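You operate a simulated robot arm through the tools that you are given. There is no shell and no other tool.

You are at the controls of a simulated robot arm. One attempt, no reset.

JOB
Dry the open gel drawer's green cassette in the dryer at 120 till orange, switch off, shut the drawer.
Fine: the dryer tray starts pulled out; the cassette stays in the shut dryer to cool, the dial stays at 120.

The check looks at the end state, three seconds after you hand in, the way a careful person would. Anything else that was tipped, shoved, dropped, spilled or broken makes it a failure.

ROBOT AND FRAMES
A 6-joint arm with a two-finger gripper, fixed in place. Base frame: the origin is at the foot of the arm, x ahead of it, y to its left, z up. Lengths are in m, angles in rad, forces in N, time in s.
With the tool pointing down near the work surface it reaches from about 0.18 to 0.84 m from the base axis. Its first joint turns from -2.897 to 2.897 rad. Payload 3.43 kg.
Tool frame: the origin (TCP) lies between the finger pads and is the grasp point; the fingertips stand 0.02 m ahead of it; z points along the fingers, y is the line along which they close. The gripper opens to 0.19 m. The gripper's body begins 0.248 m behind the TCP.
Orientation is that of the tool frame in the base frame, as a unit quaternion [x, y, z, w]. With the fingers straight down and closing along the base's y, the tool's x points along the base's -x, its y along +y and its z along -z.

CONTROLS
- The arm moves only by the tool play_rows. Its argument "motion" is a list of rows, each a list of 3 entries, a list of its own where there are three numbers: the gripper command, from -1 (shut) to 1 (fully open), values between in proportion, then the shift along the tool's x, y, z in units of 250 mm (1.0 is 250 mm), then the turn, a rotation vector about the tool's x, y, z in units of 45 degrees (1.0 is 45 degrees). In form: [[grip, [x, y, z], [ax, ay, az]], ...]. A call has 1 to 20 rows; each row is the pose to reach, as a shift and turn from the pose commanded when the call began, along the tool's axes at that moment. A call with a number of a shift or a turn outside -1 to 1 is refused whole. A row lasts 0.2 s, in which the tool goes at most 0.05 m and 0.15 rad; a call with a longer step from one row to the next is refused whole, and so is a gripper value outside its range. Where a pose cannot be reached the arm comes as near as it can. A force on the tool above 60 N (or 10 N above the force at the start of the call, whichever is more), or a blocked arm, ends the call early, and 0.2 s more pass. Each finger travels about 0.153 m/s and halts on what it meets, pressing with about 32 N; the grip force reading is that of the motor and also rises with nothing between the fingers. The clock runs only during rows and for 0.2 s after the last one: add rows that repeat a pose to give the fingers time. It gives the time, the measured TCP pose, the force on the tool (base axes), the opening and the grip force at its end, in the units of the frame above (readings bear some noise), with the torque about the TCP (base axes, N m) and any sound that the robot's microphone picked up, and new pictures: "views" is both (left out), scene, wrist or none.
- Cameras (640 x 400 px; columns grow to the right, rows downward): "scene" is fixed at [0.0507, -0.6511, 1.4299]; the picture's right is [0.67, -0.74, 0.00], its down [-0.55, -0.50, -0.67] and it looks along [0.50, 0.45, -0.74] (base axes); focal length 217 px, centre (320, 200). "wrist" rides on the gripper at [0.07, -0.008, -0.288] in the tool frame; the picture's right is [0.12, 0.99, 0.00], its down [-0.96, 0.11, -0.25] and it looks along [-0.25, 0.03, 0.97] (tool axes); focal length 261 px, centre (320, 200). There is no depth. A picture from a camera that has moved, and an enlarged one, comes with that camera's place and axes in the base frame and with its lens.
- move_column(by): slides the trunk up (or, below 0, down) by that many m; the arm rides with it, the base frame stays. It gives what a move gives, with no picture.
- inspect(camera, box): a new picture of the part [left, top, right, bottom] of that camera's present view, enlarged. It takes no simulated time.
- close_job(): hands the job in; it is judged then, once.

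Nothing tells you positions but the pictures and the camera data. Unless the task says otherwise, let go and move clear before handing in.

The tools are called as name(argument=value, ...) on one line, values as JSON. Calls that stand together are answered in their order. play_rows: Moves the arm, as the interface text tells. Its arguments: {"type":"object","properties":{"motion":{"type":"array","items":{"type":"array"}},"views":{"type":"string","enum":["both","scene","wrist","none"]}},"required":["motion"]} The other tools are called the same way: move_column (by) slides the trunk up or down; inspect (camera, box) takes an enlarged picture of a part of a camera's view; close_job () hands the job in.

At the start:

```text
t: 0.0
eef_pos: [0.6142, -0.2012, 1.187]
tcp_rot: [0.0, 1.0, 0.0, -0.001]
ft_force: [0.0, 0.1, -0.1]
torque: [0.0, 0.0, -0.03]
finger_gap: 0.1898
grip_force: 0.2
trunk travel left (down, up): [-0.25, 0.19]
```

scene: 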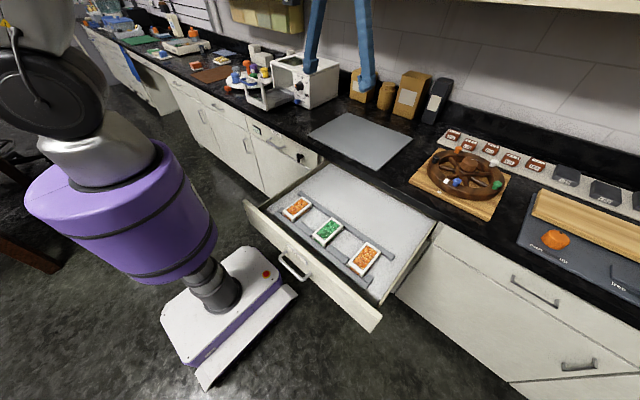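
wrist: 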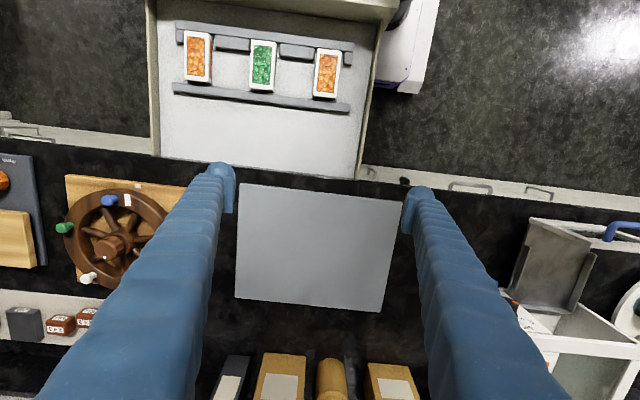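

I see an open drawer holding three cassettes, the green one in the middle, and a white dryer-like box on the counter to the left. First I'll take enlarged views to find the dryer, its tray, the dial and the switch.

inspect(camera="scene", box=[220, 40, 360, 128])

inspect(camera="scene", box=[240, 160, 440, 300])

inspect(camera="wrist", box=[480, 180, 640, 400])

inspect(camera="wrist", box=[140, 0, 400, 180])

```text
4.55 times, centred on (290, 84) of scene
camera zoom: at [0.0507, -0.6511, 1.4299], right [0.67, -0.74, 0.0], down [-0.55, -0.5, -0.67], along [0.5, 0.45, -0.74], focal length 987 px, centre (456, 727)
```

zoom: 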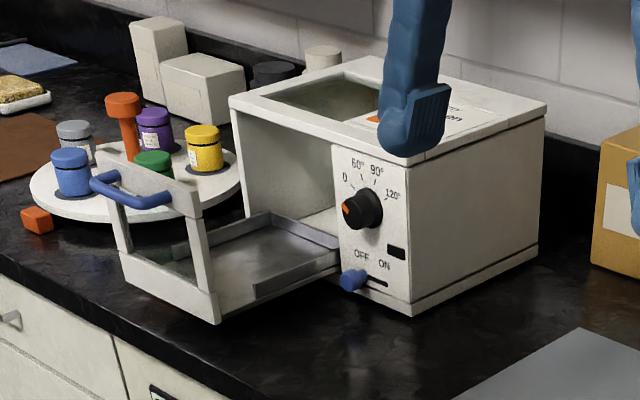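

```text
2.86 times, centred on (340, 230) of scene
camera zoom: at [0.0507, -0.6511, 1.4299], right [0.67, -0.74, 0.0], down [-0.55, -0.5, -0.67], along [0.5, 0.45, -0.74], focal length 620 px, centre (263, 114)
```

zoom: 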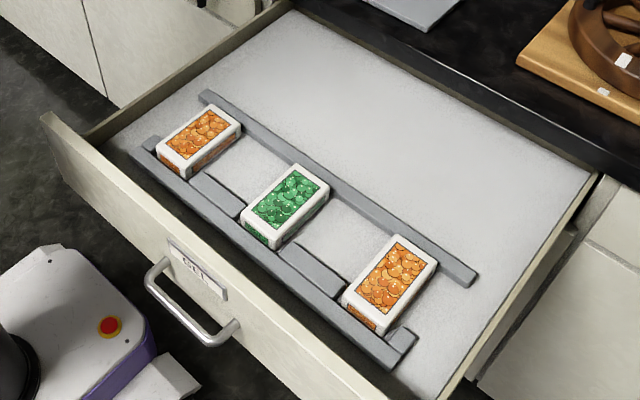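

```text
1.82 times, centred on (560, 290) of wrist
camera zoom: at [0.5455, -0.2108, 1.4747], right [-0.12, 0.99, 0.0], down [0.96, 0.11, 0.25], along [0.25, 0.03, -0.97], focal length 474 px, centre (-116, 36)
```

zoom: 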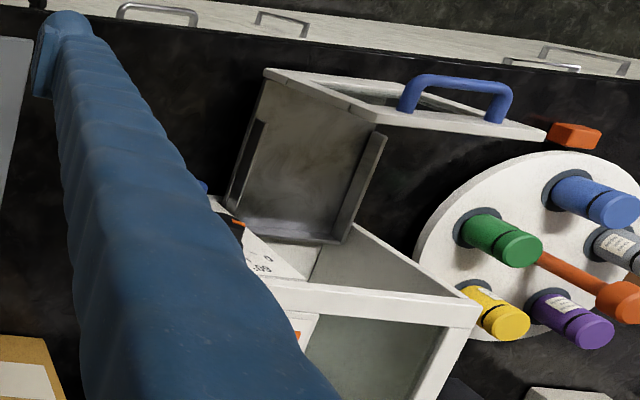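

```text
2.22 times, centred on (270, 90) of wrist
camera zoom: at [0.5455, -0.2108, 1.4747], right [-0.12, 0.99, 0.0], down [0.96, 0.11, 0.25], along [0.25, 0.03, -0.97], focal length 579 px, centre (431, 444)
```

zoom: 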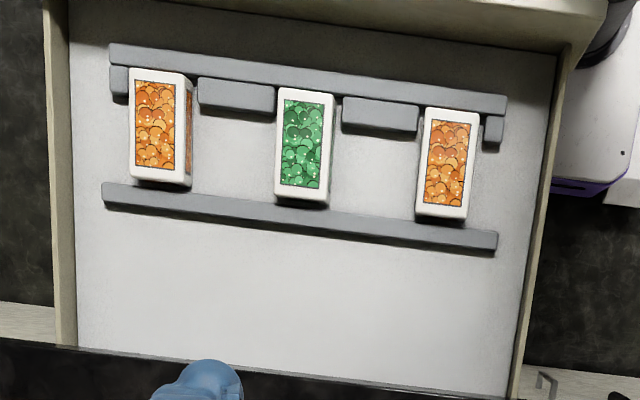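

The cassette's top is near (0.40, -0.37, 0.76). The dryer faces -x, and its tray front is near x≈0.68, y≈0.28–0.47. I'll move above the cassette first, which also clears the scene view of the dryer.

play_rows(motion=[[0.0, [0.09, -0.07, 0.08], [0, 0, 0]], [0.0, [0.18, -0.14, 0.16], [0, 0, 0]], [0.0, [0.27, -0.21, 0.24], [0, 0, 0]], [0.0, [0.36, -0.28, 0.32], [0, 0, 0]], [0.0, [0.45, -0.35, 0.4], [0, 0, 0]], [0.0, [0.54, -0.42, 0.48], [0, 0, 0]], [0.0, [0.63, -0.49, 0.56], [0, 0, 0]], [0.0, [0.72, -0.56, 0.64], [0, 0, 0]], [0.0, [0.81, -0.63, 0.72], [0, 0, 0]], [0.0, [0.856, -0.676, 0.76], [0, 0, 0]], [0.0, [0.856, -0.676, 0.76], [0, 0, 0]]])

```text
t: 2.4
eef_pos: [0.4016, -0.3717, 0.9982]
tcp_rot: [0.001, 1.0, 0.0, 0.0]
ft_force: [-0.7, -0.6, -0.1]
torque: [0.01, -0.04, 0.0]
finger_gap: 0.0953
grip_force: 0.0
trunk travel left (down, up): [-0.25, 0.19]
camera wrist: at [0.3323, -0.3805, 1.2864], right [-0.12, 0.99, 0.0], down [0.96, 0.11, 0.25], along [0.25, 0.03, -0.97], focal length 261 px, centre (320, 200)
```

scene: 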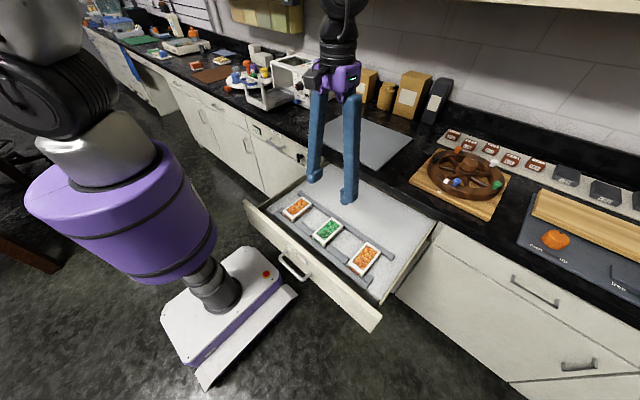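
wrist: 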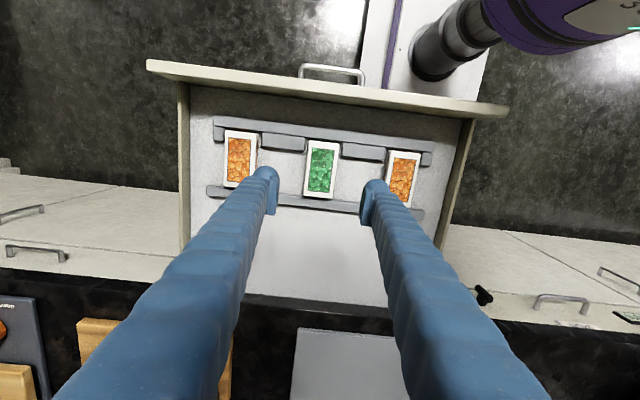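

I'm now above the drawer, with the fingers straddling the green cassette in the wrist view. I'll zoom in to fix the cassette's geometry and look at the dryer again.

inspect(camera="wrist", box=[200, 60, 450, 216])

inspect(camera="scene", box=[220, 40, 340, 115])

inspect(camera="scene", box=[280, 180, 400, 255])

```text
2.56 times, centred on (325, 138) of wrist
camera zoom: at [0.3323, -0.3805, 1.2864], right [-0.12, 0.99, 0.0], down [0.96, 0.11, 0.25], along [0.25, 0.03, -0.97], focal length 667 px, centre (307, 359)
```

zoom: 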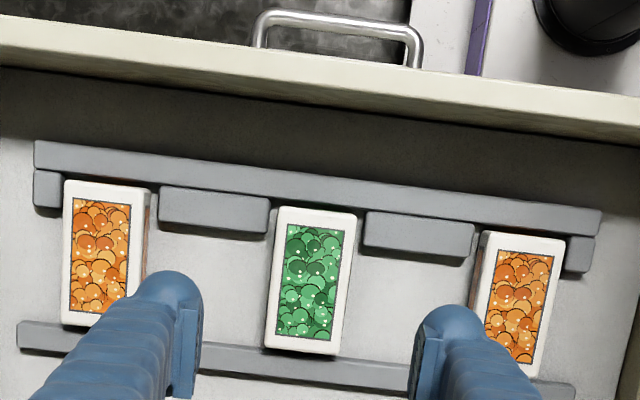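

```text
5.33 times, centred on (280, 78) of scene
camera zoom: at [0.0507, -0.6511, 1.4299], right [0.67, -0.74, 0.0], down [-0.55, -0.5, -0.67], along [0.5, 0.45, -0.74], focal length 1158 px, centre (533, 853)
```

zoom: 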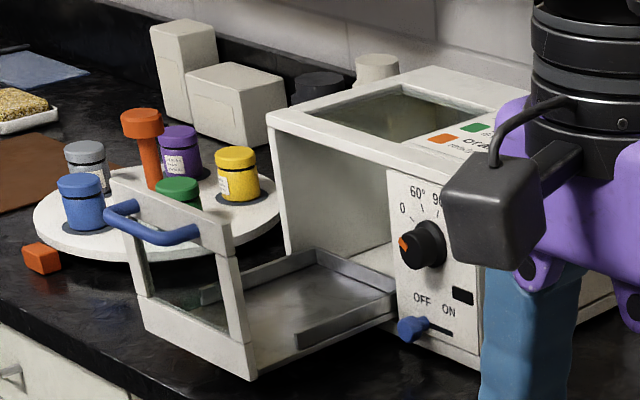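

```text
5.33 times, centred on (340, 218) of scene
camera zoom: at [0.0507, -0.6511, 1.4299], right [0.67, -0.74, 0.0], down [-0.55, -0.5, -0.67], along [0.5, 0.45, -0.74], focal length 1158 px, centre (213, 107)
```

zoom: 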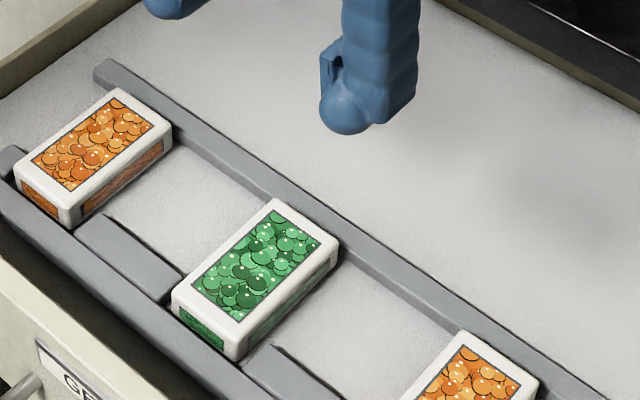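

The cassette's top centre is about (0.403, -0.371, 0.772), roughly 58 mm × 108 mm, lying along x, and about 20–25 mm tall. I'll lower to just above it and check the finger clearances.

play_rows(motion=[[0.15, [-0.02, 0, 0.16], [0, 0, 0]], [0.15, [-0.032, 0, 0.32], [0, 0, 0]], [0.15, [-0.032, 0, 0.46], [0, 0, 0]], [0.15, [-0.032, 0, 0.58], [0, 0, 0]], [0.15, [-0.032, 0, 0.68], [0, 0, 0]], [0.15, [-0.032, 0, 0.75], [0, 0, 0]], [0.15, [-0.032, 0, 0.76], [0, 0, 0]], [0.15, [-0.032, 0, 0.76], [0, 0, 0]]])

```text
t: 4.2
eef_pos: [0.4079, -0.3705, 0.8059]
tcp_rot: [0.0, 1.0, 0.0, 0.0]
ft_force: [0.2, 0.1, 0.2]
torque: [0.02, 0.0, 0.05]
finger_gap: 0.1089
grip_force: 0.2
trunk travel left (down, up): [-0.25, 0.19]
camera wrist: at [0.3395, -0.3792, 1.0954], right [-0.12, 0.99, 0.0], down [0.96, 0.11, 0.25], along [0.25, 0.03, -0.97], focal length 261 px, centre (320, 200)
```

scene: 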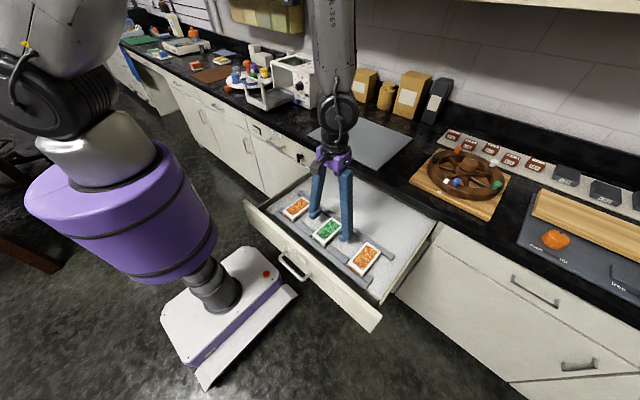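
wrist: 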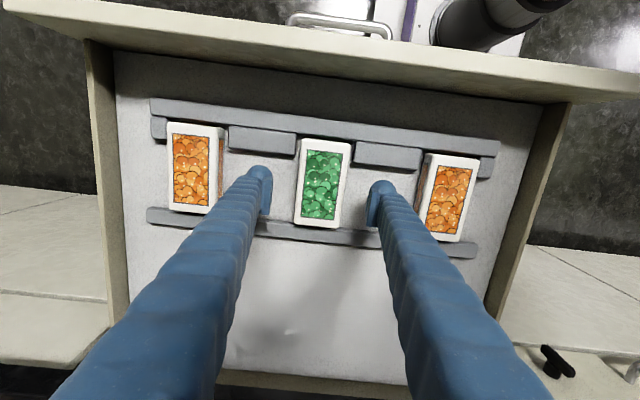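

inspect(camera="scene", box=[290, 190, 390, 252])

inspect(camera="wrist", box=[210, 120, 440, 264])

inspect(camera="scene", box=[230, 45, 326, 105])

```text
6.40 times, centred on (340, 221) of scene
camera zoom: at [0.0507, -0.6511, 1.4299], right [0.67, -0.74, 0.0], down [-0.55, -0.5, -0.67], along [0.5, 0.45, -0.74], focal length 1390 px, centre (192, 66)
```

zoom: 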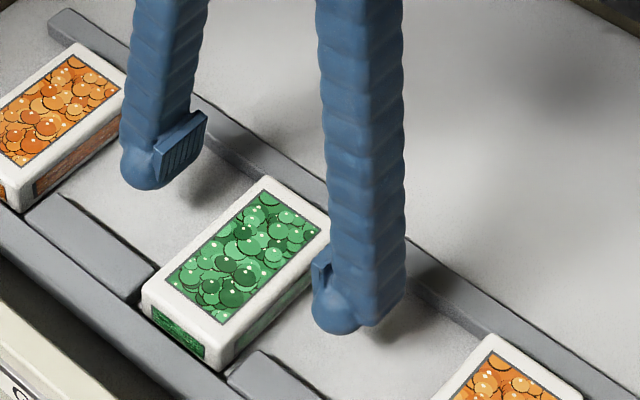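

```text
2.78 times, centred on (325, 192) of wrist
camera zoom: at [0.3395, -0.3792, 1.0954], right [-0.12, 0.99, 0.0], down [0.96, 0.11, 0.25], along [0.25, 0.03, -0.97], focal length 724 px, centre (306, 222)
```

zoom: 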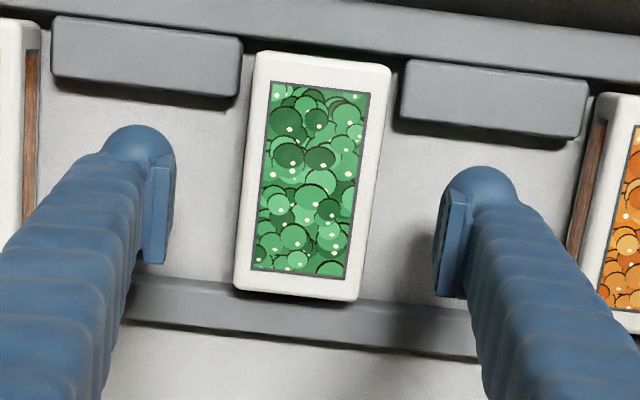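

```text
6.67 times, centred on (278, 75) of scene
camera zoom: at [0.0507, -0.6511, 1.4299], right [0.67, -0.74, 0.0], down [-0.55, -0.5, -0.67], along [0.5, 0.45, -0.74], focal length 1448 px, centre (600, 1033)
```

zoom: 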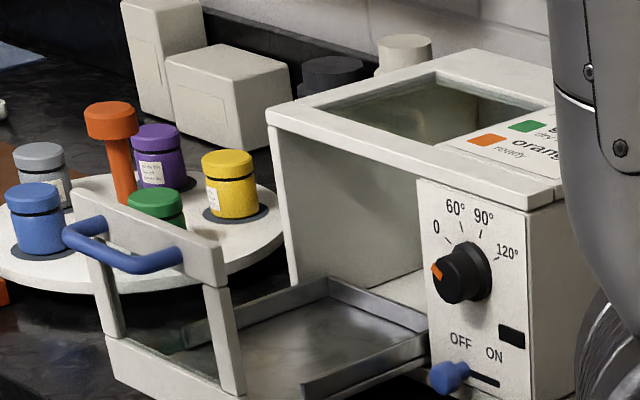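

The fingers clear the blocks and the neighbouring cassettes. I'll lower to grasp height and close on the cassette.

play_rows(motion=[[0.15, [0, 0, 0.06], [0, 0, 0]], [0.15, [0, 0, 0.1], [0, 0, 0]], [0.15, [0, 0, 0.13], [0, 0, 0]], [0.15, [0, 0, 0.14], [0, 0, 0]], [0.15, [0, 0, 0.14], [0, 0, 0]]])

```text
t: 5.4
eef_pos: [0.4073, -0.3711, 0.7715]
tcp_rot: [0.0, 1.0, 0.001, 0.0]
ft_force: [1.3, 0.5, 0.5]
torque: [0.01, 0.0, 0.0]
finger_gap: 0.1092
grip_force: 0.1
trunk travel left (down, up): [-0.25, 0.19]
camera wrist: at [0.3393, -0.3798, 1.0603], right [-0.12, 0.99, 0.0], down [0.96, 0.11, 0.25], along [0.25, 0.03, -0.97], focal length 261 px, centre (320, 200)
```

scene: 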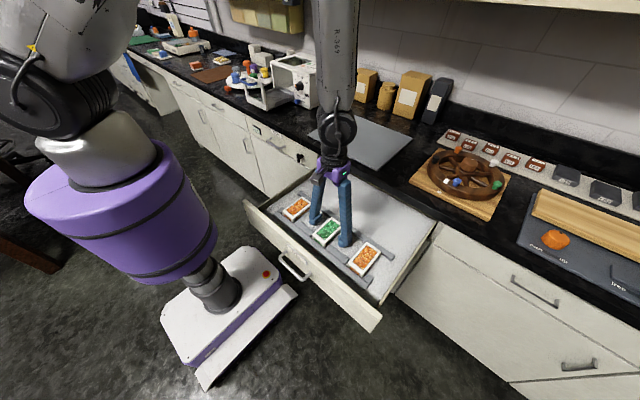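
wrist: 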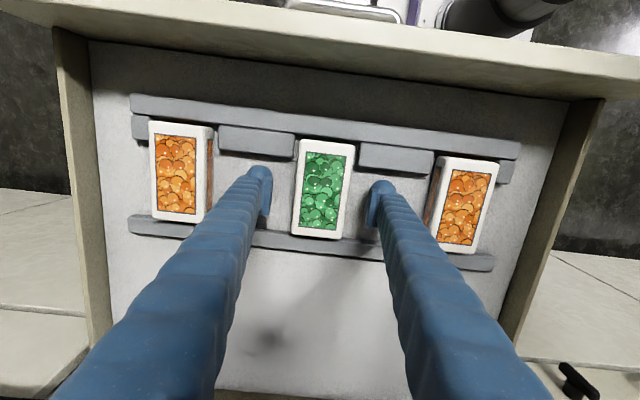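

inspect(camera="scene", box=[290, 190, 390, 252])

inspect(camera="wrist", box=[210, 120, 440, 264])

```text
6.40 times, centred on (340, 221) of scene
camera zoom: at [0.0507, -0.6511, 1.4299], right [0.67, -0.74, 0.0], down [-0.55, -0.5, -0.67], along [0.5, 0.45, -0.74], focal length 1390 px, centre (192, 66)
```

zoom: 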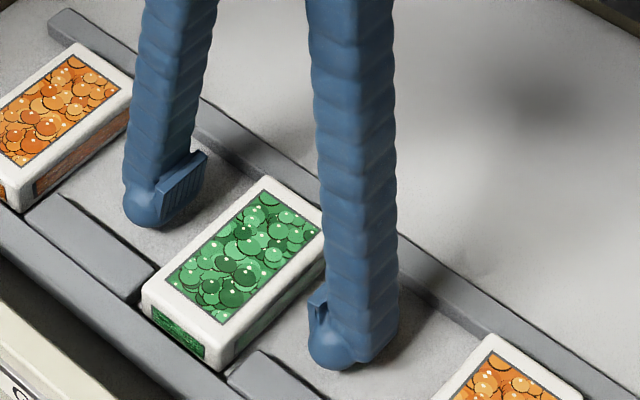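

```text
2.78 times, centred on (325, 192) of wrist
camera zoom: at [0.3393, -0.3798, 1.0603], right [-0.12, 0.99, 0.0], down [0.96, 0.11, 0.25], along [0.25, 0.03, -0.97], focal length 724 px, centre (306, 222)
```

zoom: 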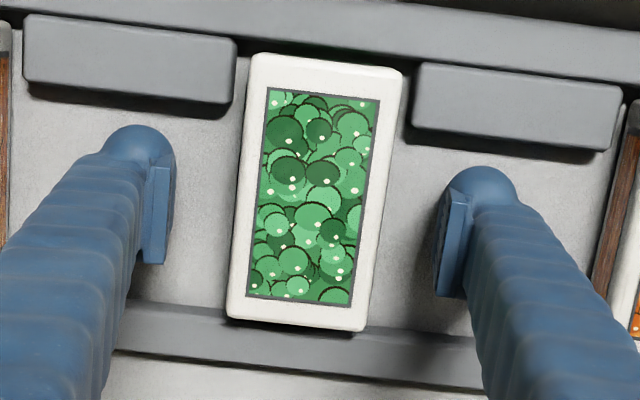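

play_rows(motion=[[-0.2, [0, 0, 0], [0, 0, 0]], [-0.6, [0, 0, 0], [0, 0, 0]], [-1, [0, 0, 0], [0, 0, 0]], [-1, [0, 0, 0], [0, 0, 0]], [-1, [0, 0, 0], [0, 0, 0]]])

```text
t: 6.6
eef_pos: [0.4099, -0.3702, 0.7716]
tcp_rot: [0.0, 1.0, -0.001, 0.0]
ft_force: [-0.6, -0.7, 0.4]
torque: [-0.01, 0.16, 0.0]
finger_gap: 0.0587
grip_force: 31.5
trunk travel left (down, up): [-0.25, 0.19]
camera wrist: at [0.3393, -0.3798, 1.0604], right [-0.12, 0.99, 0.0], down [0.96, 0.11, 0.25], along [0.25, 0.03, -0.97], focal length 261 px, centre (320, 200)
```

scene: 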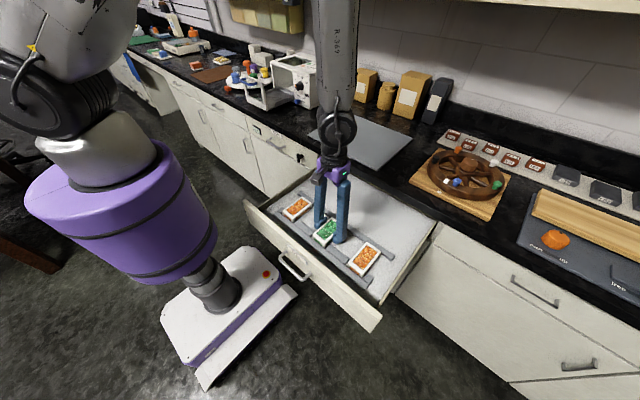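
wrist: 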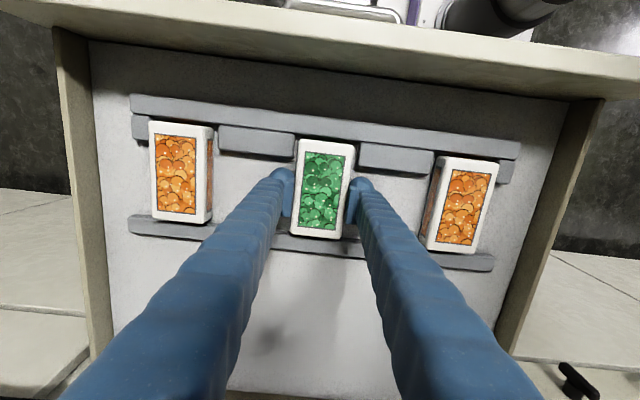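

The cassette is gripped at a 58.7 mm gap. I'll lift it straight up.

play_rows(motion=[[-1, [0, 0, -0.04], [0, 0, 0]], [-1, [0, 0, -0.1], [0, 0, 0]], [-1, [0, 0, -0.2], [0, 0, 0]], [-1, [0, 0, -0.32], [0, 0, 0]], [-1, [0, 0, -0.46], [0, 0, 0]], [-1, [0, 0, -0.62], [0, 0, 0]], [-1, [0, 0, -0.78], [0, 0, 0]], [-1, [0, 0, -0.9], [0, 0, 0]], [-1, [0, 0, -1.0], [0, 0, 0]], [-1, [0, 0, -1.0], [0, 0, 0]]])

```text
t: 8.8
eef_pos: [0.4075, -0.371, 1.0226]
tcp_rot: [-0.001, 1.0, 0.0, 0.001]
ft_force: [-0.3, 0.3, -2.1]
torque: [-0.03, -0.02, -0.01]
finger_gap: 0.0586
grip_force: 32.4
trunk travel left (down, up): [-0.25, 0.19]
camera wrist: at [0.3381, -0.3797, 1.3108], right [-0.12, 0.99, 0.0], down [0.96, 0.11, 0.25], along [0.24, 0.03, -0.97], focal length 261 px, centre (320, 200)
```

scene: 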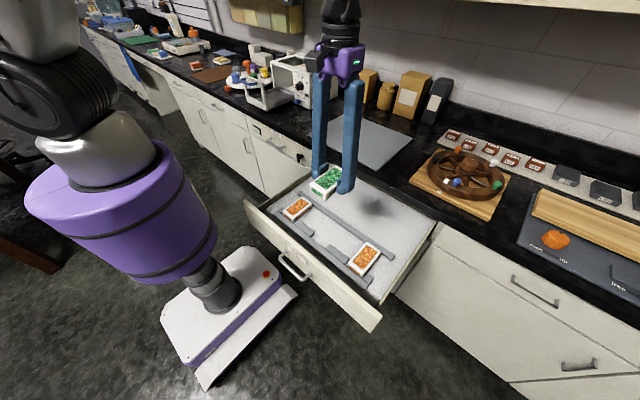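
wrist: 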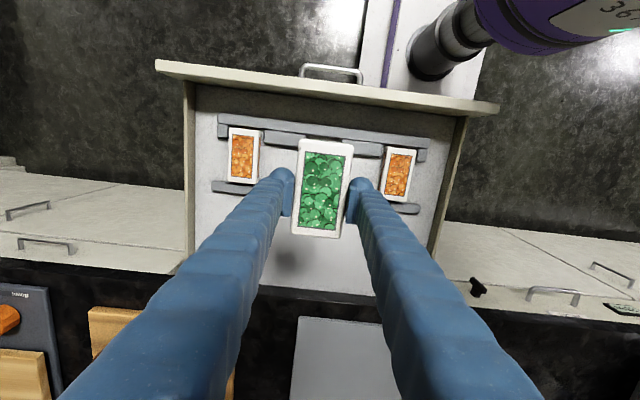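

The cassette is lifted cleanly. Next I'll carry it toward the dryer at a safe height.

play_rows(motion=[[-1, [-0.03, 0.07, -0.06], [0, 0, 0]], [-1, [-0.08, 0.2, -0.15], [0, 0, 0]], [-1, [-0.14, 0.34, -0.25], [0, 0, 0]], [-1, [-0.2, 0.48, -0.36], [0, 0, 0]], [-1, [-0.26, 0.62, -0.46], [0, 0, 0]], [-1, [-0.31, 0.76, -0.56], [0, 0, 0]], [-1, [-0.36, 0.9, -0.66], [0, 0, 0]], [-1, [-0.4, 1.0, -0.72], [0, 0, 0]]], views="none")

play_rows(motion=[[-1, [-0.03, 0.14, 0], [0, 0, 0]], [-1, [-0.07, 0.32, 0], [0, 0, 0]], [-1, [-0.12, 0.5, 0], [0, 0, 0]], [-1, [-0.17, 0.68, 0], [0, 0, 0]], [-1, [-0.21, 0.84, 0], [0, 0, 0]], [-1, [-0.24, 0.95, 0], [0, 0, 0]], [-1, [-0.25, 1.0, 0], [0, 0, 0]], [-1, [-0.25, 1.0, 0], [0, 0, 0]]])

```text
t: 10.6
eef_pos: [0.509, -0.1202, 1.2011]
tcp_rot: [0.001, 1.0, 0.0, -0.002]
ft_force: [-0.9, 0.3, -1.8]
torque: [-0.04, -0.02, -0.01]
finger_gap: 0.0587
grip_force: 32.2
trunk travel left (down, up): [-0.25, 0.19]
```

```text
t: 12.4
eef_pos: [0.5697, 0.1304, 1.2011]
tcp_rot: [0.0, 1.0, 0.001, 0.0]
ft_force: [-0.7, 0.0, -1.5]
torque: [-0.01, 0.01, -0.02]
finger_gap: 0.0589
grip_force: 32.1
trunk travel left (down, up): [-0.25, 0.19]
camera wrist: at [0.5005, 0.121, 1.4898], right [-0.12, 0.99, 0.0], down [0.96, 0.11, 0.25], along [0.24, 0.03, -0.97], focal length 261 px, centre (320, 200)
```

scene: 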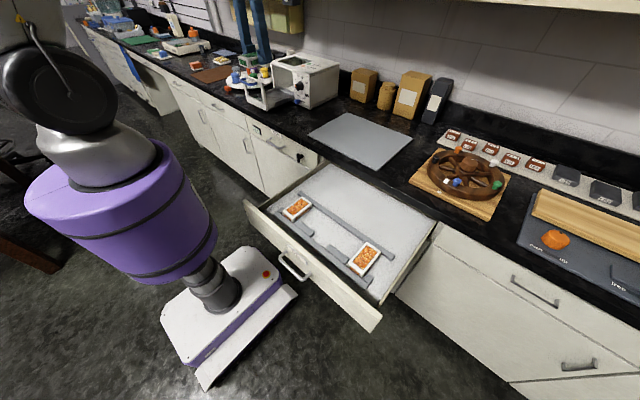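
wrist: 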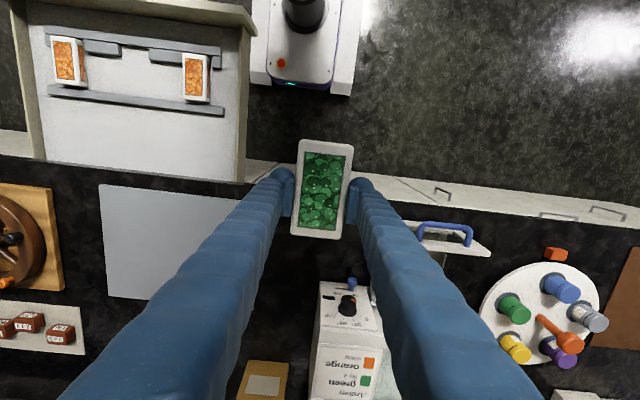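

The scene camera now has a clear view of the dryer, so I'll zoom in on it from both cameras.

inspect(camera="scene", box=[230, 45, 342, 115])

inspect(camera="scene", box=[280, 65, 328, 95])

inspect(camera="wrist", box=[300, 200, 500, 325])

inspect(camera="wrist", box=[300, 260, 460, 400])

```text
5.71 times, centred on (286, 80) of scene
camera zoom: at [0.0507, -0.6511, 1.4299], right [0.67, -0.74, 0.0], down [-0.55, -0.5, -0.67], along [0.5, 0.45, -0.74], focal length 1241 px, centre (514, 886)
```

zoom: 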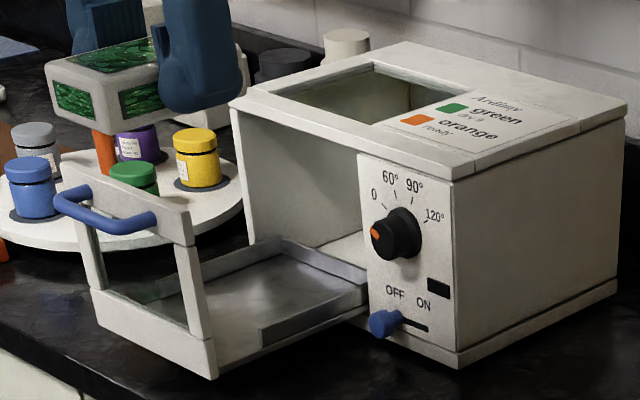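

```text
13.33 times, centred on (304, 80) of scene
camera zoom: at [0.0507, -0.6511, 1.4299], right [0.67, -0.74, 0.0], down [-0.55, -0.5, -0.67], along [0.5, 0.45, -0.74], focal length 2895 px, centre (533, 1800)
```

zoom: 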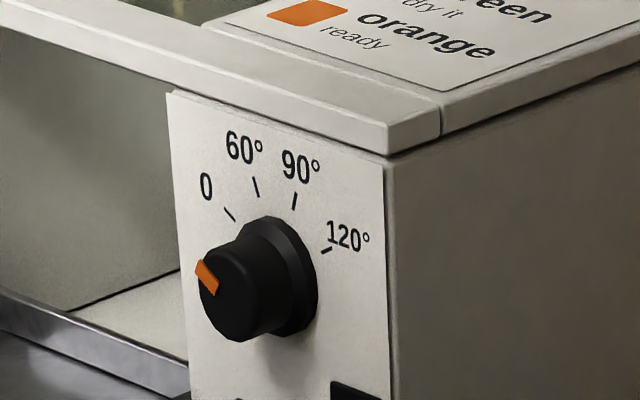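

```text
3.20 times, centred on (400, 262) of wrist
camera zoom: at [0.5005, 0.121, 1.4898], right [-0.12, 0.99, 0.0], down [0.96, 0.11, 0.25], along [0.24, 0.03, -0.97], focal length 834 px, centre (64, 0)
```

zoom: 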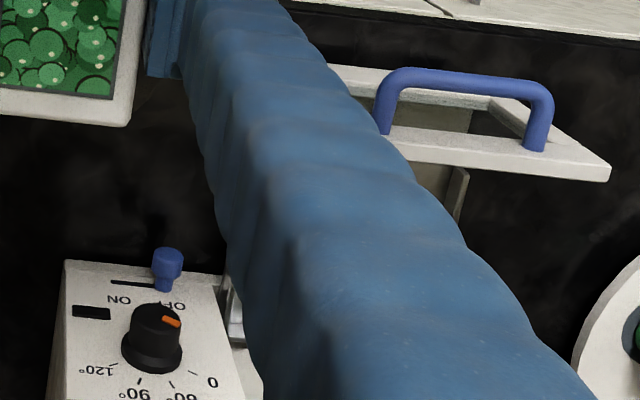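

```text
2.86 times, centred on (380, 330) of wrist
camera zoom: at [0.5005, 0.121, 1.4898], right [-0.12, 0.99, 0.0], down [0.96, 0.11, 0.25], along [0.24, 0.03, -0.97], focal length 745 px, centre (149, -171)
```

zoom: 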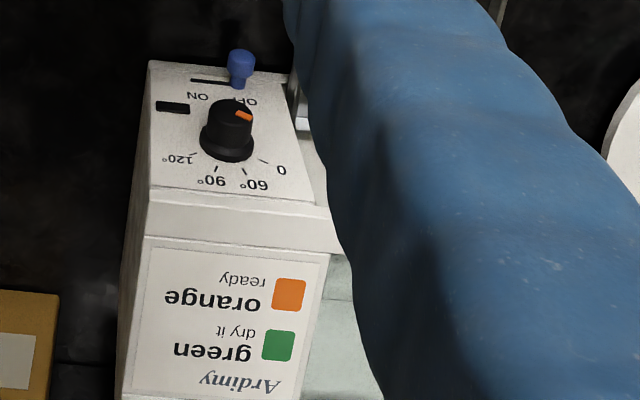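

The dryer faces -x with its front at about x≈0.87. The door is at x≈0.68, y≈0.27–0.455, top z≈1.05, and the counter is at z≈0.89. I'll move over the tray, staying high, to see it from above.

play_rows(motion=[[-1, [-0.06, 0.1, 0.01], [0, 0, 0]], [-1, [-0.14, 0.23, 0.03], [0, 0, 0]], [-1, [-0.22, 0.36, 0.05], [0, 0, 0]], [-1, [-0.3, 0.5, 0.07], [0, 0, 0]], [-1, [-0.38, 0.63, 0.09], [0, 0, 0]], [-1, [-0.46, 0.76, 0.11], [0, 0, 0]], [-1, [-0.52, 0.86, 0.12], [0, 0, 0]], [-1, [-0.52, 0.86, 0.12], [0, 0, 0]]])

```text
t: 14.2
eef_pos: [0.701, 0.3442, 1.174]
tcp_rot: [0.001, 1.0, -0.001, 0.0]
ft_force: [0.5, 0.2, -1.5]
torque: [0.02, -0.01, 0.0]
finger_gap: 0.0589
grip_force: 32.1
trunk travel left (down, up): [-0.25, 0.19]
camera wrist: at [0.6323, 0.3352, 1.4614], right [-0.12, 0.99, 0.0], down [0.96, 0.11, 0.25], along [0.24, 0.03, -0.97], focal length 261 px, centre (320, 200)
```

scene: 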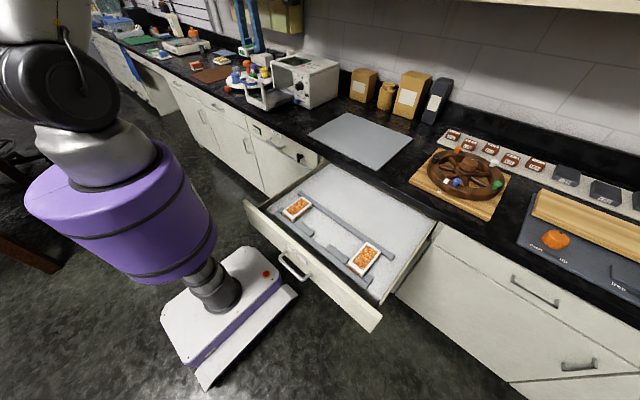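
wrist: 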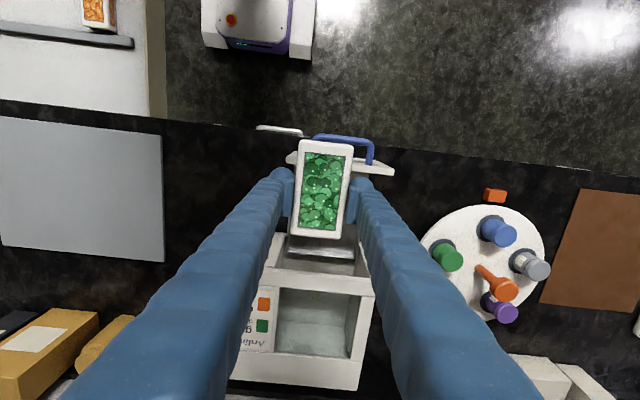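

inspect(camera="wrist", box=[240, 110, 420, 270])

inspect(camera="scene", box=[225, 40, 337, 110])

```text
2.50 times, centred on (330, 190) of wrist
camera zoom: at [0.6323, 0.3352, 1.4614], right [-0.12, 0.99, 0.0], down [0.96, 0.11, 0.25], along [0.24, 0.03, -0.97], focal length 652 px, centre (295, 225)
```

zoom: 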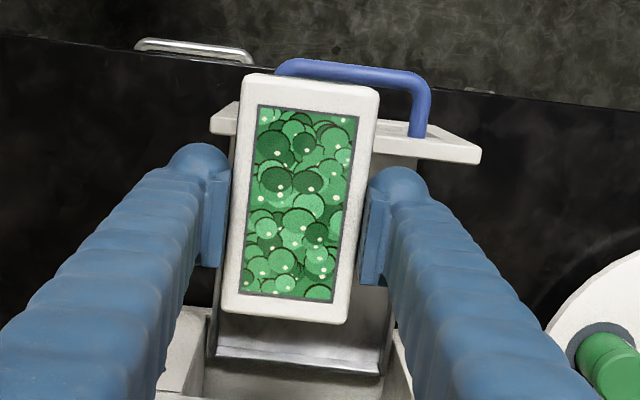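

```text
5.71 times, centred on (281, 75) of scene
camera zoom: at [0.0507, -0.6511, 1.4299], right [0.67, -0.74, 0.0], down [-0.55, -0.5, -0.67], along [0.5, 0.45, -0.74], focal length 1241 px, centre (543, 914)
```

zoom: 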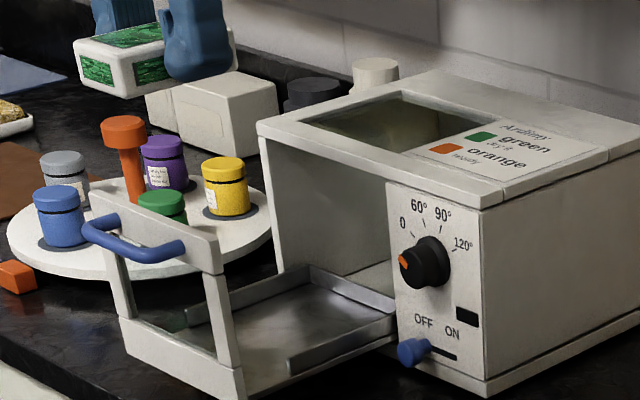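

The tray's interior is about y 0.295–0.447, x 0.70–0.89. Next I'll move out over it, still above the door, to test whether the arm reaches with the tool vertical.

play_rows(motion=[[-1, [-0.06, 0.02, 0.03], [0, 0, 0]], [-1, [-0.13, 0.04, 0.08], [0, 0, 0]], [-1, [-0.2, 0.06, 0.14], [0, 0, 0]], [-1, [-0.26, 0.07, 0.2], [0, 0, 0]], [-1, [-0.3, 0.072, 0.24], [0, 0, 0]], [-1, [-0.3, 0.072, 0.24], [0, 0, 0]]])

```text
t: 15.6
eef_pos: [0.7743, 0.3623, 1.1104]
tcp_rot: [0.0, 1.0, 0.0, 0.0]
ft_force: [-1.0, -0.8, -2.1]
torque: [0.0, -0.05, 0.01]
finger_gap: 0.059
grip_force: 31.5
trunk travel left (down, up): [-0.25, 0.19]
camera wrist: at [0.7068, 0.354, 1.3991], right [-0.12, 0.99, 0.0], down [0.96, 0.11, 0.25], along [0.25, 0.03, -0.97], focal length 261 px, centre (320, 200)
```

scene: 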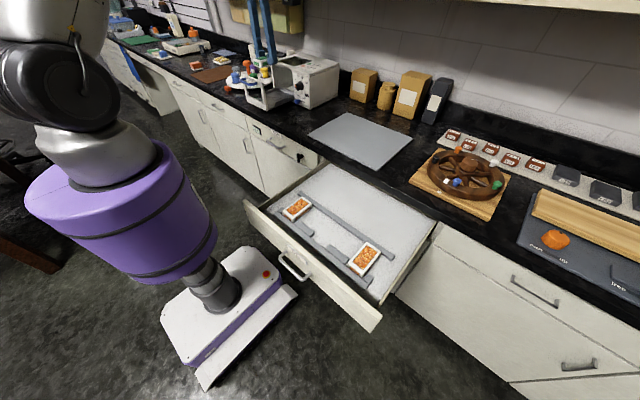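
wrist: 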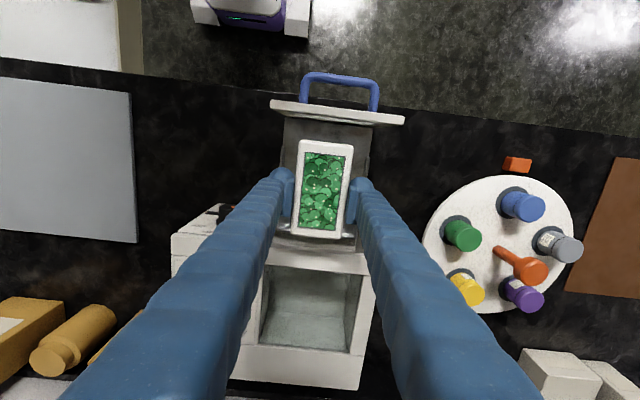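

inspect(camera="wrist", box=[250, 60, 410, 260])

inspect(camera="scene", box=[225, 40, 337, 110])

```text
2.00 times, centred on (330, 160) of wrist
camera zoom: at [0.7068, 0.354, 1.3991], right [-0.12, 0.99, 0.0], down [0.96, 0.11, 0.25], along [0.25, 0.03, -0.97], focal length 521 px, centre (300, 280)
```

zoom: 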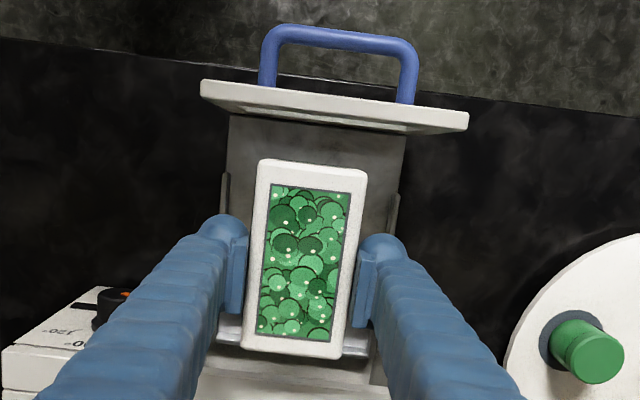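

```text
5.71 times, centred on (281, 75) of scene
camera zoom: at [0.0507, -0.6511, 1.4299], right [0.67, -0.74, 0.0], down [-0.55, -0.5, -0.67], along [0.5, 0.45, -0.74], focal length 1241 px, centre (543, 914)
```

zoom: 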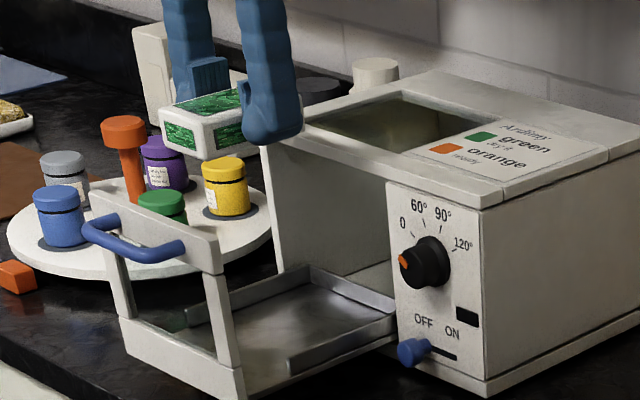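

The arm reaches this spot with the tool vertical. I'll centre on y≈0.369 and lower to just above the tray floor.

play_rows(motion=[[-1, [-0.005, 0.024, 0.06], [0, 0, 0]], [-1, [-0.01, 0.024, 0.18], [0, 0, 0]], [-1, [-0.01, 0.024, 0.31], [0, 0, 0]], [-1, [-0.01, 0.024, 0.43], [0, 0, 0]], [-1, [-0.01, 0.024, 0.52], [0, 0, 0]], [-1, [-0.01, 0.024, 0.588], [0, 0, 0]], [-1, [-0.01, 0.024, 0.588], [0, 0, 0]]])

```text
t: 17.2
eef_pos: [0.7792, 0.3696, 0.9645]
tcp_rot: [0.0, 1.0, 0.001, 0.0]
ft_force: [0.2, 0.0, -1.2]
torque: [0.05, -0.05, -0.01]
finger_gap: 0.0589
grip_force: 32.0
trunk travel left (down, up): [-0.25, 0.19]
camera wrist: at [0.7099, 0.3602, 1.2526], right [-0.12, 0.99, 0.0], down [0.96, 0.11, 0.25], along [0.24, 0.03, -0.97], focal length 261 px, centre (320, 200)
```

scene: 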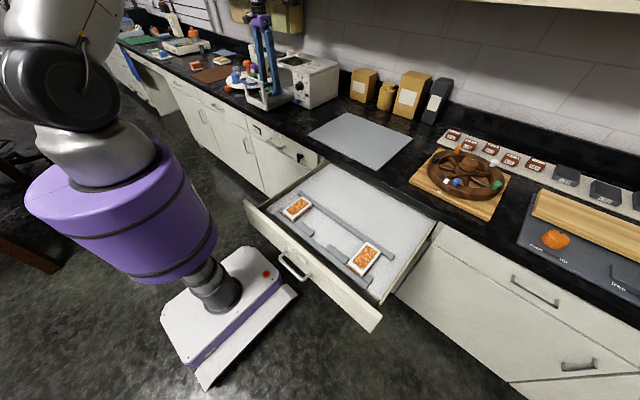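
wrist: 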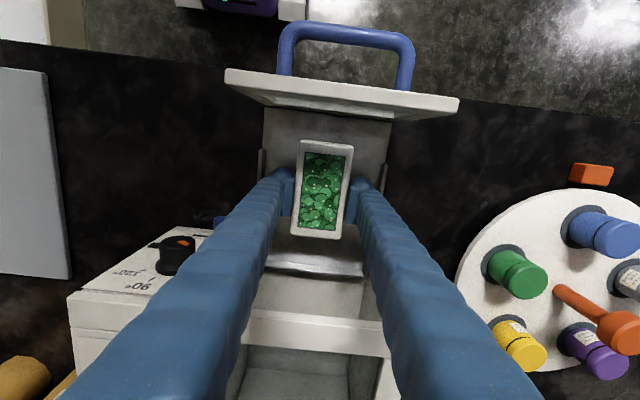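

inspect(camera="scene", box=[240, 60, 320, 110])

inspect(camera="wrist", box=[240, 90, 400, 290])

```text
8.00 times, centred on (280, 85) of scene
camera zoom: at [0.0507, -0.6511, 1.4299], right [0.67, -0.74, 0.0], down [-0.55, -0.5, -0.67], along [0.5, 0.45, -0.74], focal length 1737 px, centre (640, 1120)
```

zoom: 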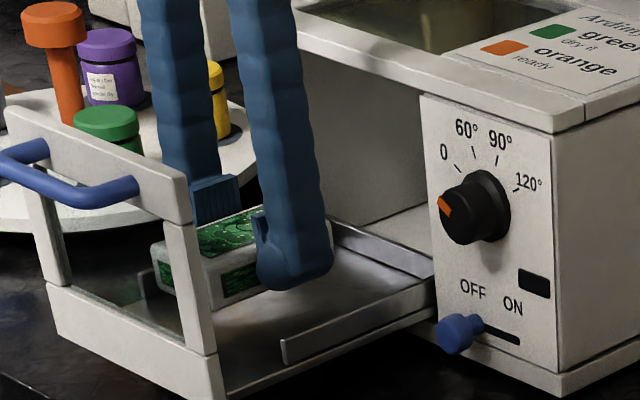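

```text
2.00 times, centred on (320, 190) of wrist
camera zoom: at [0.7099, 0.3602, 1.2526], right [-0.12, 0.99, 0.0], down [0.96, 0.11, 0.25], along [0.24, 0.03, -0.97], focal length 521 px, centre (320, 220)
```

zoom: 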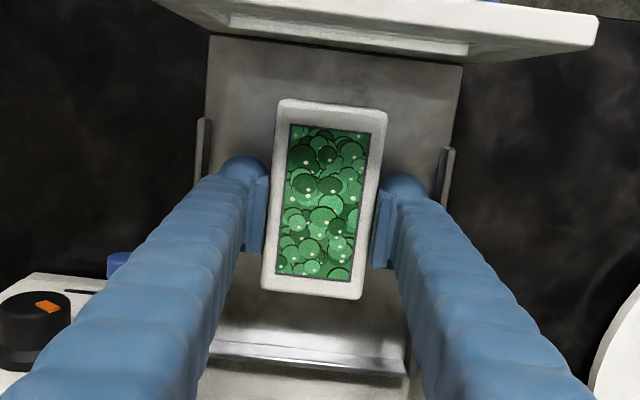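

The cassette is centred above the tray with a small gap left. I'll lower it in small steps and watch the force.

play_rows(motion=[[-1, [0, 0, 0.03], [0, 0, 0]], [-1, [0, 0, 0.06], [0, 0, 0]], [-1, [0, 0, 0.06], [0, 0, 0]]], views="none")

inspect(camera="scene", box=[245, 65, 309, 105])

```text
t: 18.0
eef_pos: [0.7788, 0.369, 0.9494]
tcp_rot: [-0.001, 1.0, 0.0, -0.002]
ft_force: [-0.6, -1.2, -1.9]
torque: [0.0, -0.01, -0.01]
finger_gap: 0.0588
grip_force: 32.2
trunk travel left (down, up): [-0.25, 0.19]
```

```text
10.00 times, centred on (277, 85) of scene
camera zoom: at [0.0507, -0.6511, 1.4299], right [0.67, -0.74, 0.0], down [-0.55, -0.5, -0.67], along [0.5, 0.45, -0.74], focal length 2171 px, centre (750, 1350)
```

zoom: 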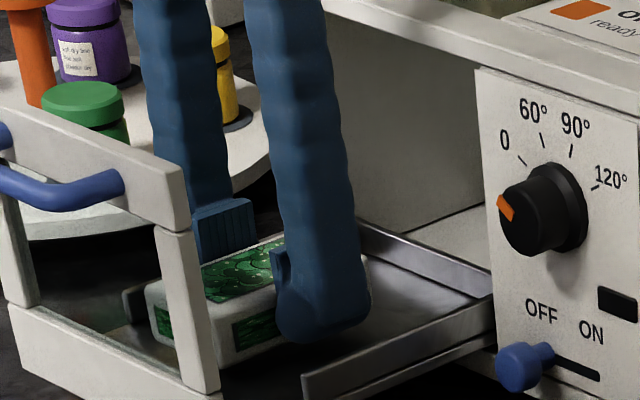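

play_rows(motion=[[-1, [0, 0, 0.01], [0, 0, 0]], [-1, [0, 0, 0.02], [0, 0, 0]], [-1, [0, 0, 0.02], [0, 0, 0]]], views="none")

inspect(camera="scene", box=[245, 65, 309, 105])

```text
t: 18.8
eef_pos: [0.7798, 0.3688, 0.9429]
tcp_rot: [0.0, 1.0, 0.0, -0.001]
ft_force: [-0.9, -0.2, -2.5]
torque: [-0.01, -0.04, 0.03]
finger_gap: 0.0587
grip_force: 32.3
trunk travel left (down, up): [-0.25, 0.19]
```

```text
10.00 times, centred on (277, 85) of scene
camera zoom: at [0.0507, -0.6511, 1.4299], right [0.67, -0.74, 0.0], down [-0.55, -0.5, -0.67], along [0.5, 0.45, -0.74], focal length 2171 px, centre (750, 1350)
```

zoom: 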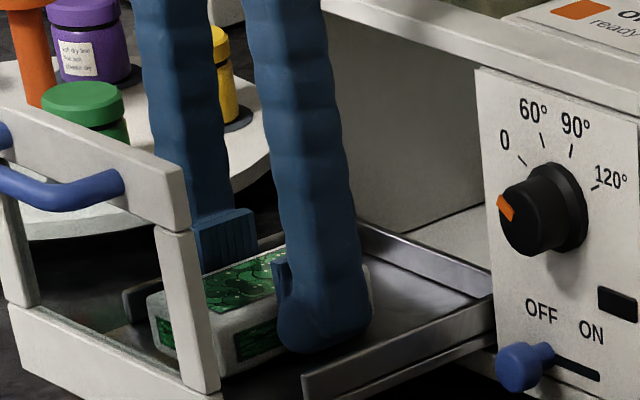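

play_rows(motion=[[-1, [0, 0, 0.008], [0, 0, 0]], [-1, [0, 0, 0.016], [0, 0, 0]], [-1, [0, 0, 0.016], [0, 0, 0]]], views="none")

inspect(camera="scene", box=[245, 75, 293, 105])

```text
t: 19.6
eef_pos: [0.7801, 0.3678, 0.9402]
tcp_rot: [0.001, 1.0, 0.0, -0.002]
ft_force: [-0.7, -0.2, -1.4]
torque: [0.04, 0.02, -0.02]
finger_gap: 0.0588
grip_force: 32.2
trunk travel left (down, up): [-0.25, 0.19]
```

```text
13.33 times, centred on (269, 90) of scene
camera zoom: at [0.0507, -0.6511, 1.4299], right [0.67, -0.74, 0.0], down [-0.55, -0.5, -0.67], along [0.5, 0.45, -0.74], focal length 2895 px, centre (1000, 1667)
```

zoom: 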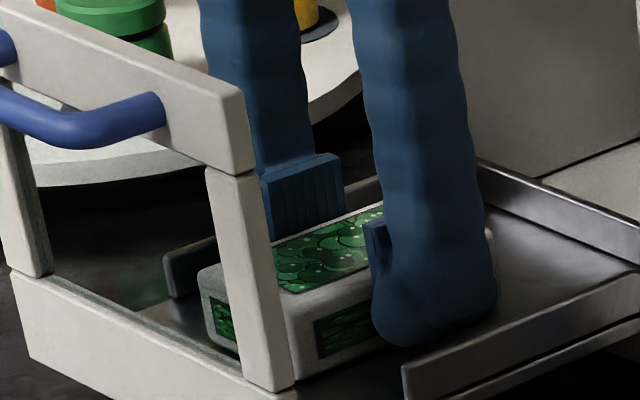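

play_rows(motion=[[-1, [0, 0, 0.008], [0, 0, 0]], [-1, [0, 0, 0.016], [0, 0, 0]], [-1, [0, 0, 0.016], [0, 0, 0]]], views="none")

inspect(camera="scene", box=[245, 75, 293, 105])

```text
t: 20.4
eef_pos: [0.7798, 0.3686, 0.9387]
tcp_rot: [0.0, 1.0, 0.001, 0.001]
ft_force: [-1.1, -0.2, 19.2]
torque: [-0.06, 0.45, 0.09]
finger_gap: 0.0592
grip_force: 32.6
trunk travel left (down, up): [-0.25, 0.19]
```

```text
13.33 times, centred on (269, 90) of scene
camera zoom: at [0.0507, -0.6511, 1.4299], right [0.67, -0.74, 0.0], down [-0.55, -0.5, -0.67], along [0.5, 0.45, -0.74], focal length 2895 px, centre (1000, 1667)
```

zoom: 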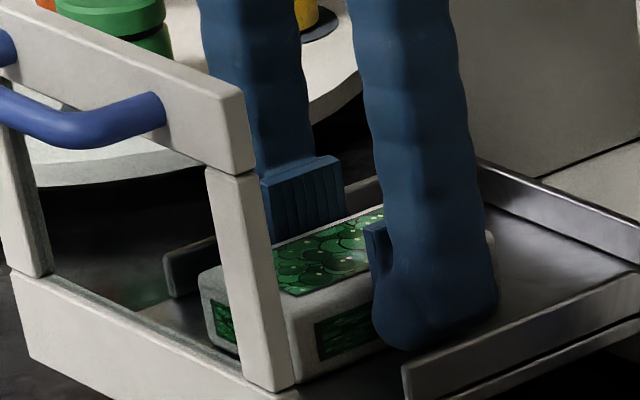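

The cassette has touched the tray floor (19 N up). I'll relax slightly, open the fingers a little, and lift off straight up.

play_rows(motion=[[-1, [0, 0, -0.008], [0, 0, 0]], [-1, [0, 0, -0.008], [0, 0, 0]], [-0.3, [0, 0, -0.008], [0, 0, 0]], [-0.1, [0, 0, -0.008], [0, 0, 0]], [-0.05, [0, 0, -0.008], [0, 0, 0]], [-0.05, [0, 0, -0.008], [0, 0, 0]]], views="both")

```text
t: 21.8
eef_pos: [0.7793, 0.3686, 0.9393]
tcp_rot: [0.0, 1.0, -0.001, -0.001]
ft_force: [-0.5, -0.2, 0.0]
torque: [0.01, 0.04, 0.02]
finger_gap: 0.0901
grip_force: 0.1
trunk travel left (down, up): [-0.25, 0.19]
camera wrist: at [0.7109, 0.3595, 1.2275], right [-0.12, 0.99, 0.0], down [0.96, 0.11, 0.25], along [0.24, 0.03, -0.97], focal length 261 px, centre (320, 200)
```

scene: 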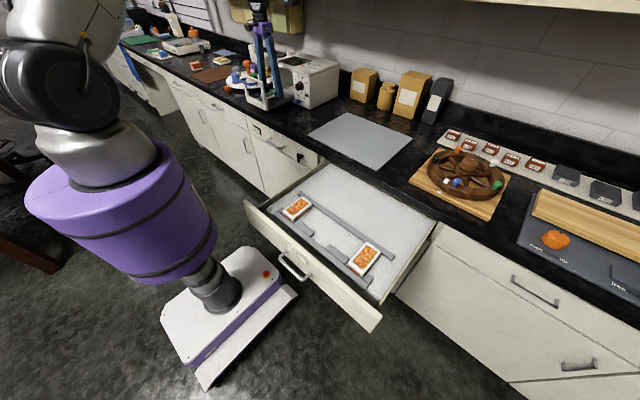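
wrist: 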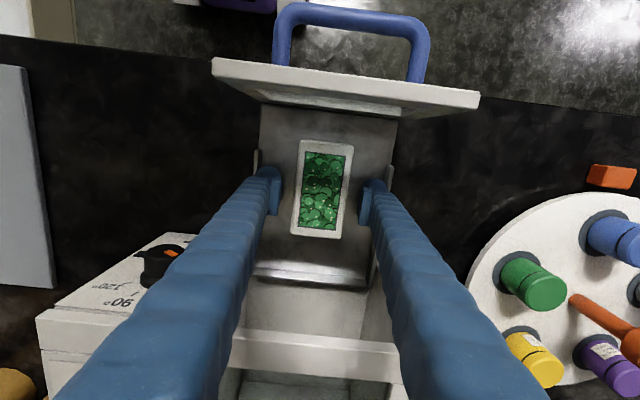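

The cassette is released and sitting in the tray. I'll lift straight up, clear of the door.

play_rows(motion=[[-0.05, [0, 0, -0.06], [0, 0, 0]], [-0.05, [0, 0, -0.18], [0, 0, 0]], [-0.05, [0, 0, -0.34], [0, 0, 0]], [-0.05, [0, 0, -0.52], [0, 0, 0]], [-0.05, [0, 0, -0.7], [0, 0, 0]], [-0.05, [0, 0, -0.86], [0, 0, 0]], [-0.05, [0, 0, -0.96], [0, 0, 0]], [-0.05, [0, 0, -0.96], [0, 0, 0]]])

```text
t: 23.6
eef_pos: [0.7788, 0.3658, 1.1783]
tcp_rot: [0.001, 1.0, 0.0, 0.0]
ft_force: [0.6, -0.1, -1.1]
torque: [-0.02, 0.03, 0.0]
finger_gap: 0.0903
grip_force: 0.1
trunk travel left (down, up): [-0.25, 0.19]
camera wrist: at [0.7102, 0.3576, 1.4668], right [-0.12, 0.99, 0.0], down [0.96, 0.11, 0.25], along [0.24, 0.03, -0.97], focal length 261 px, centre (320, 200)
```

scene: 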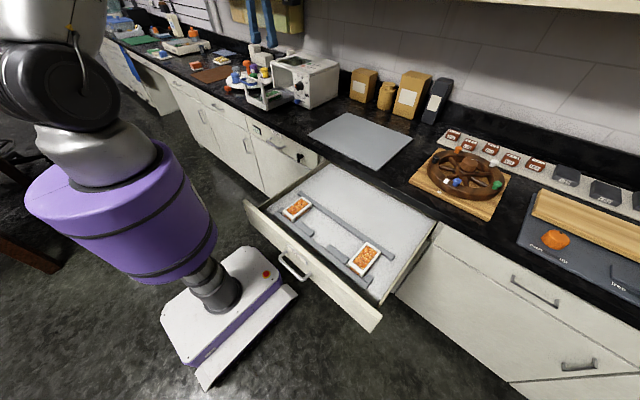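
wrist: 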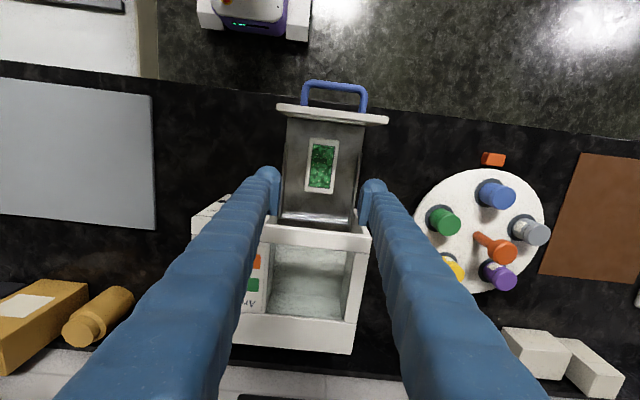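

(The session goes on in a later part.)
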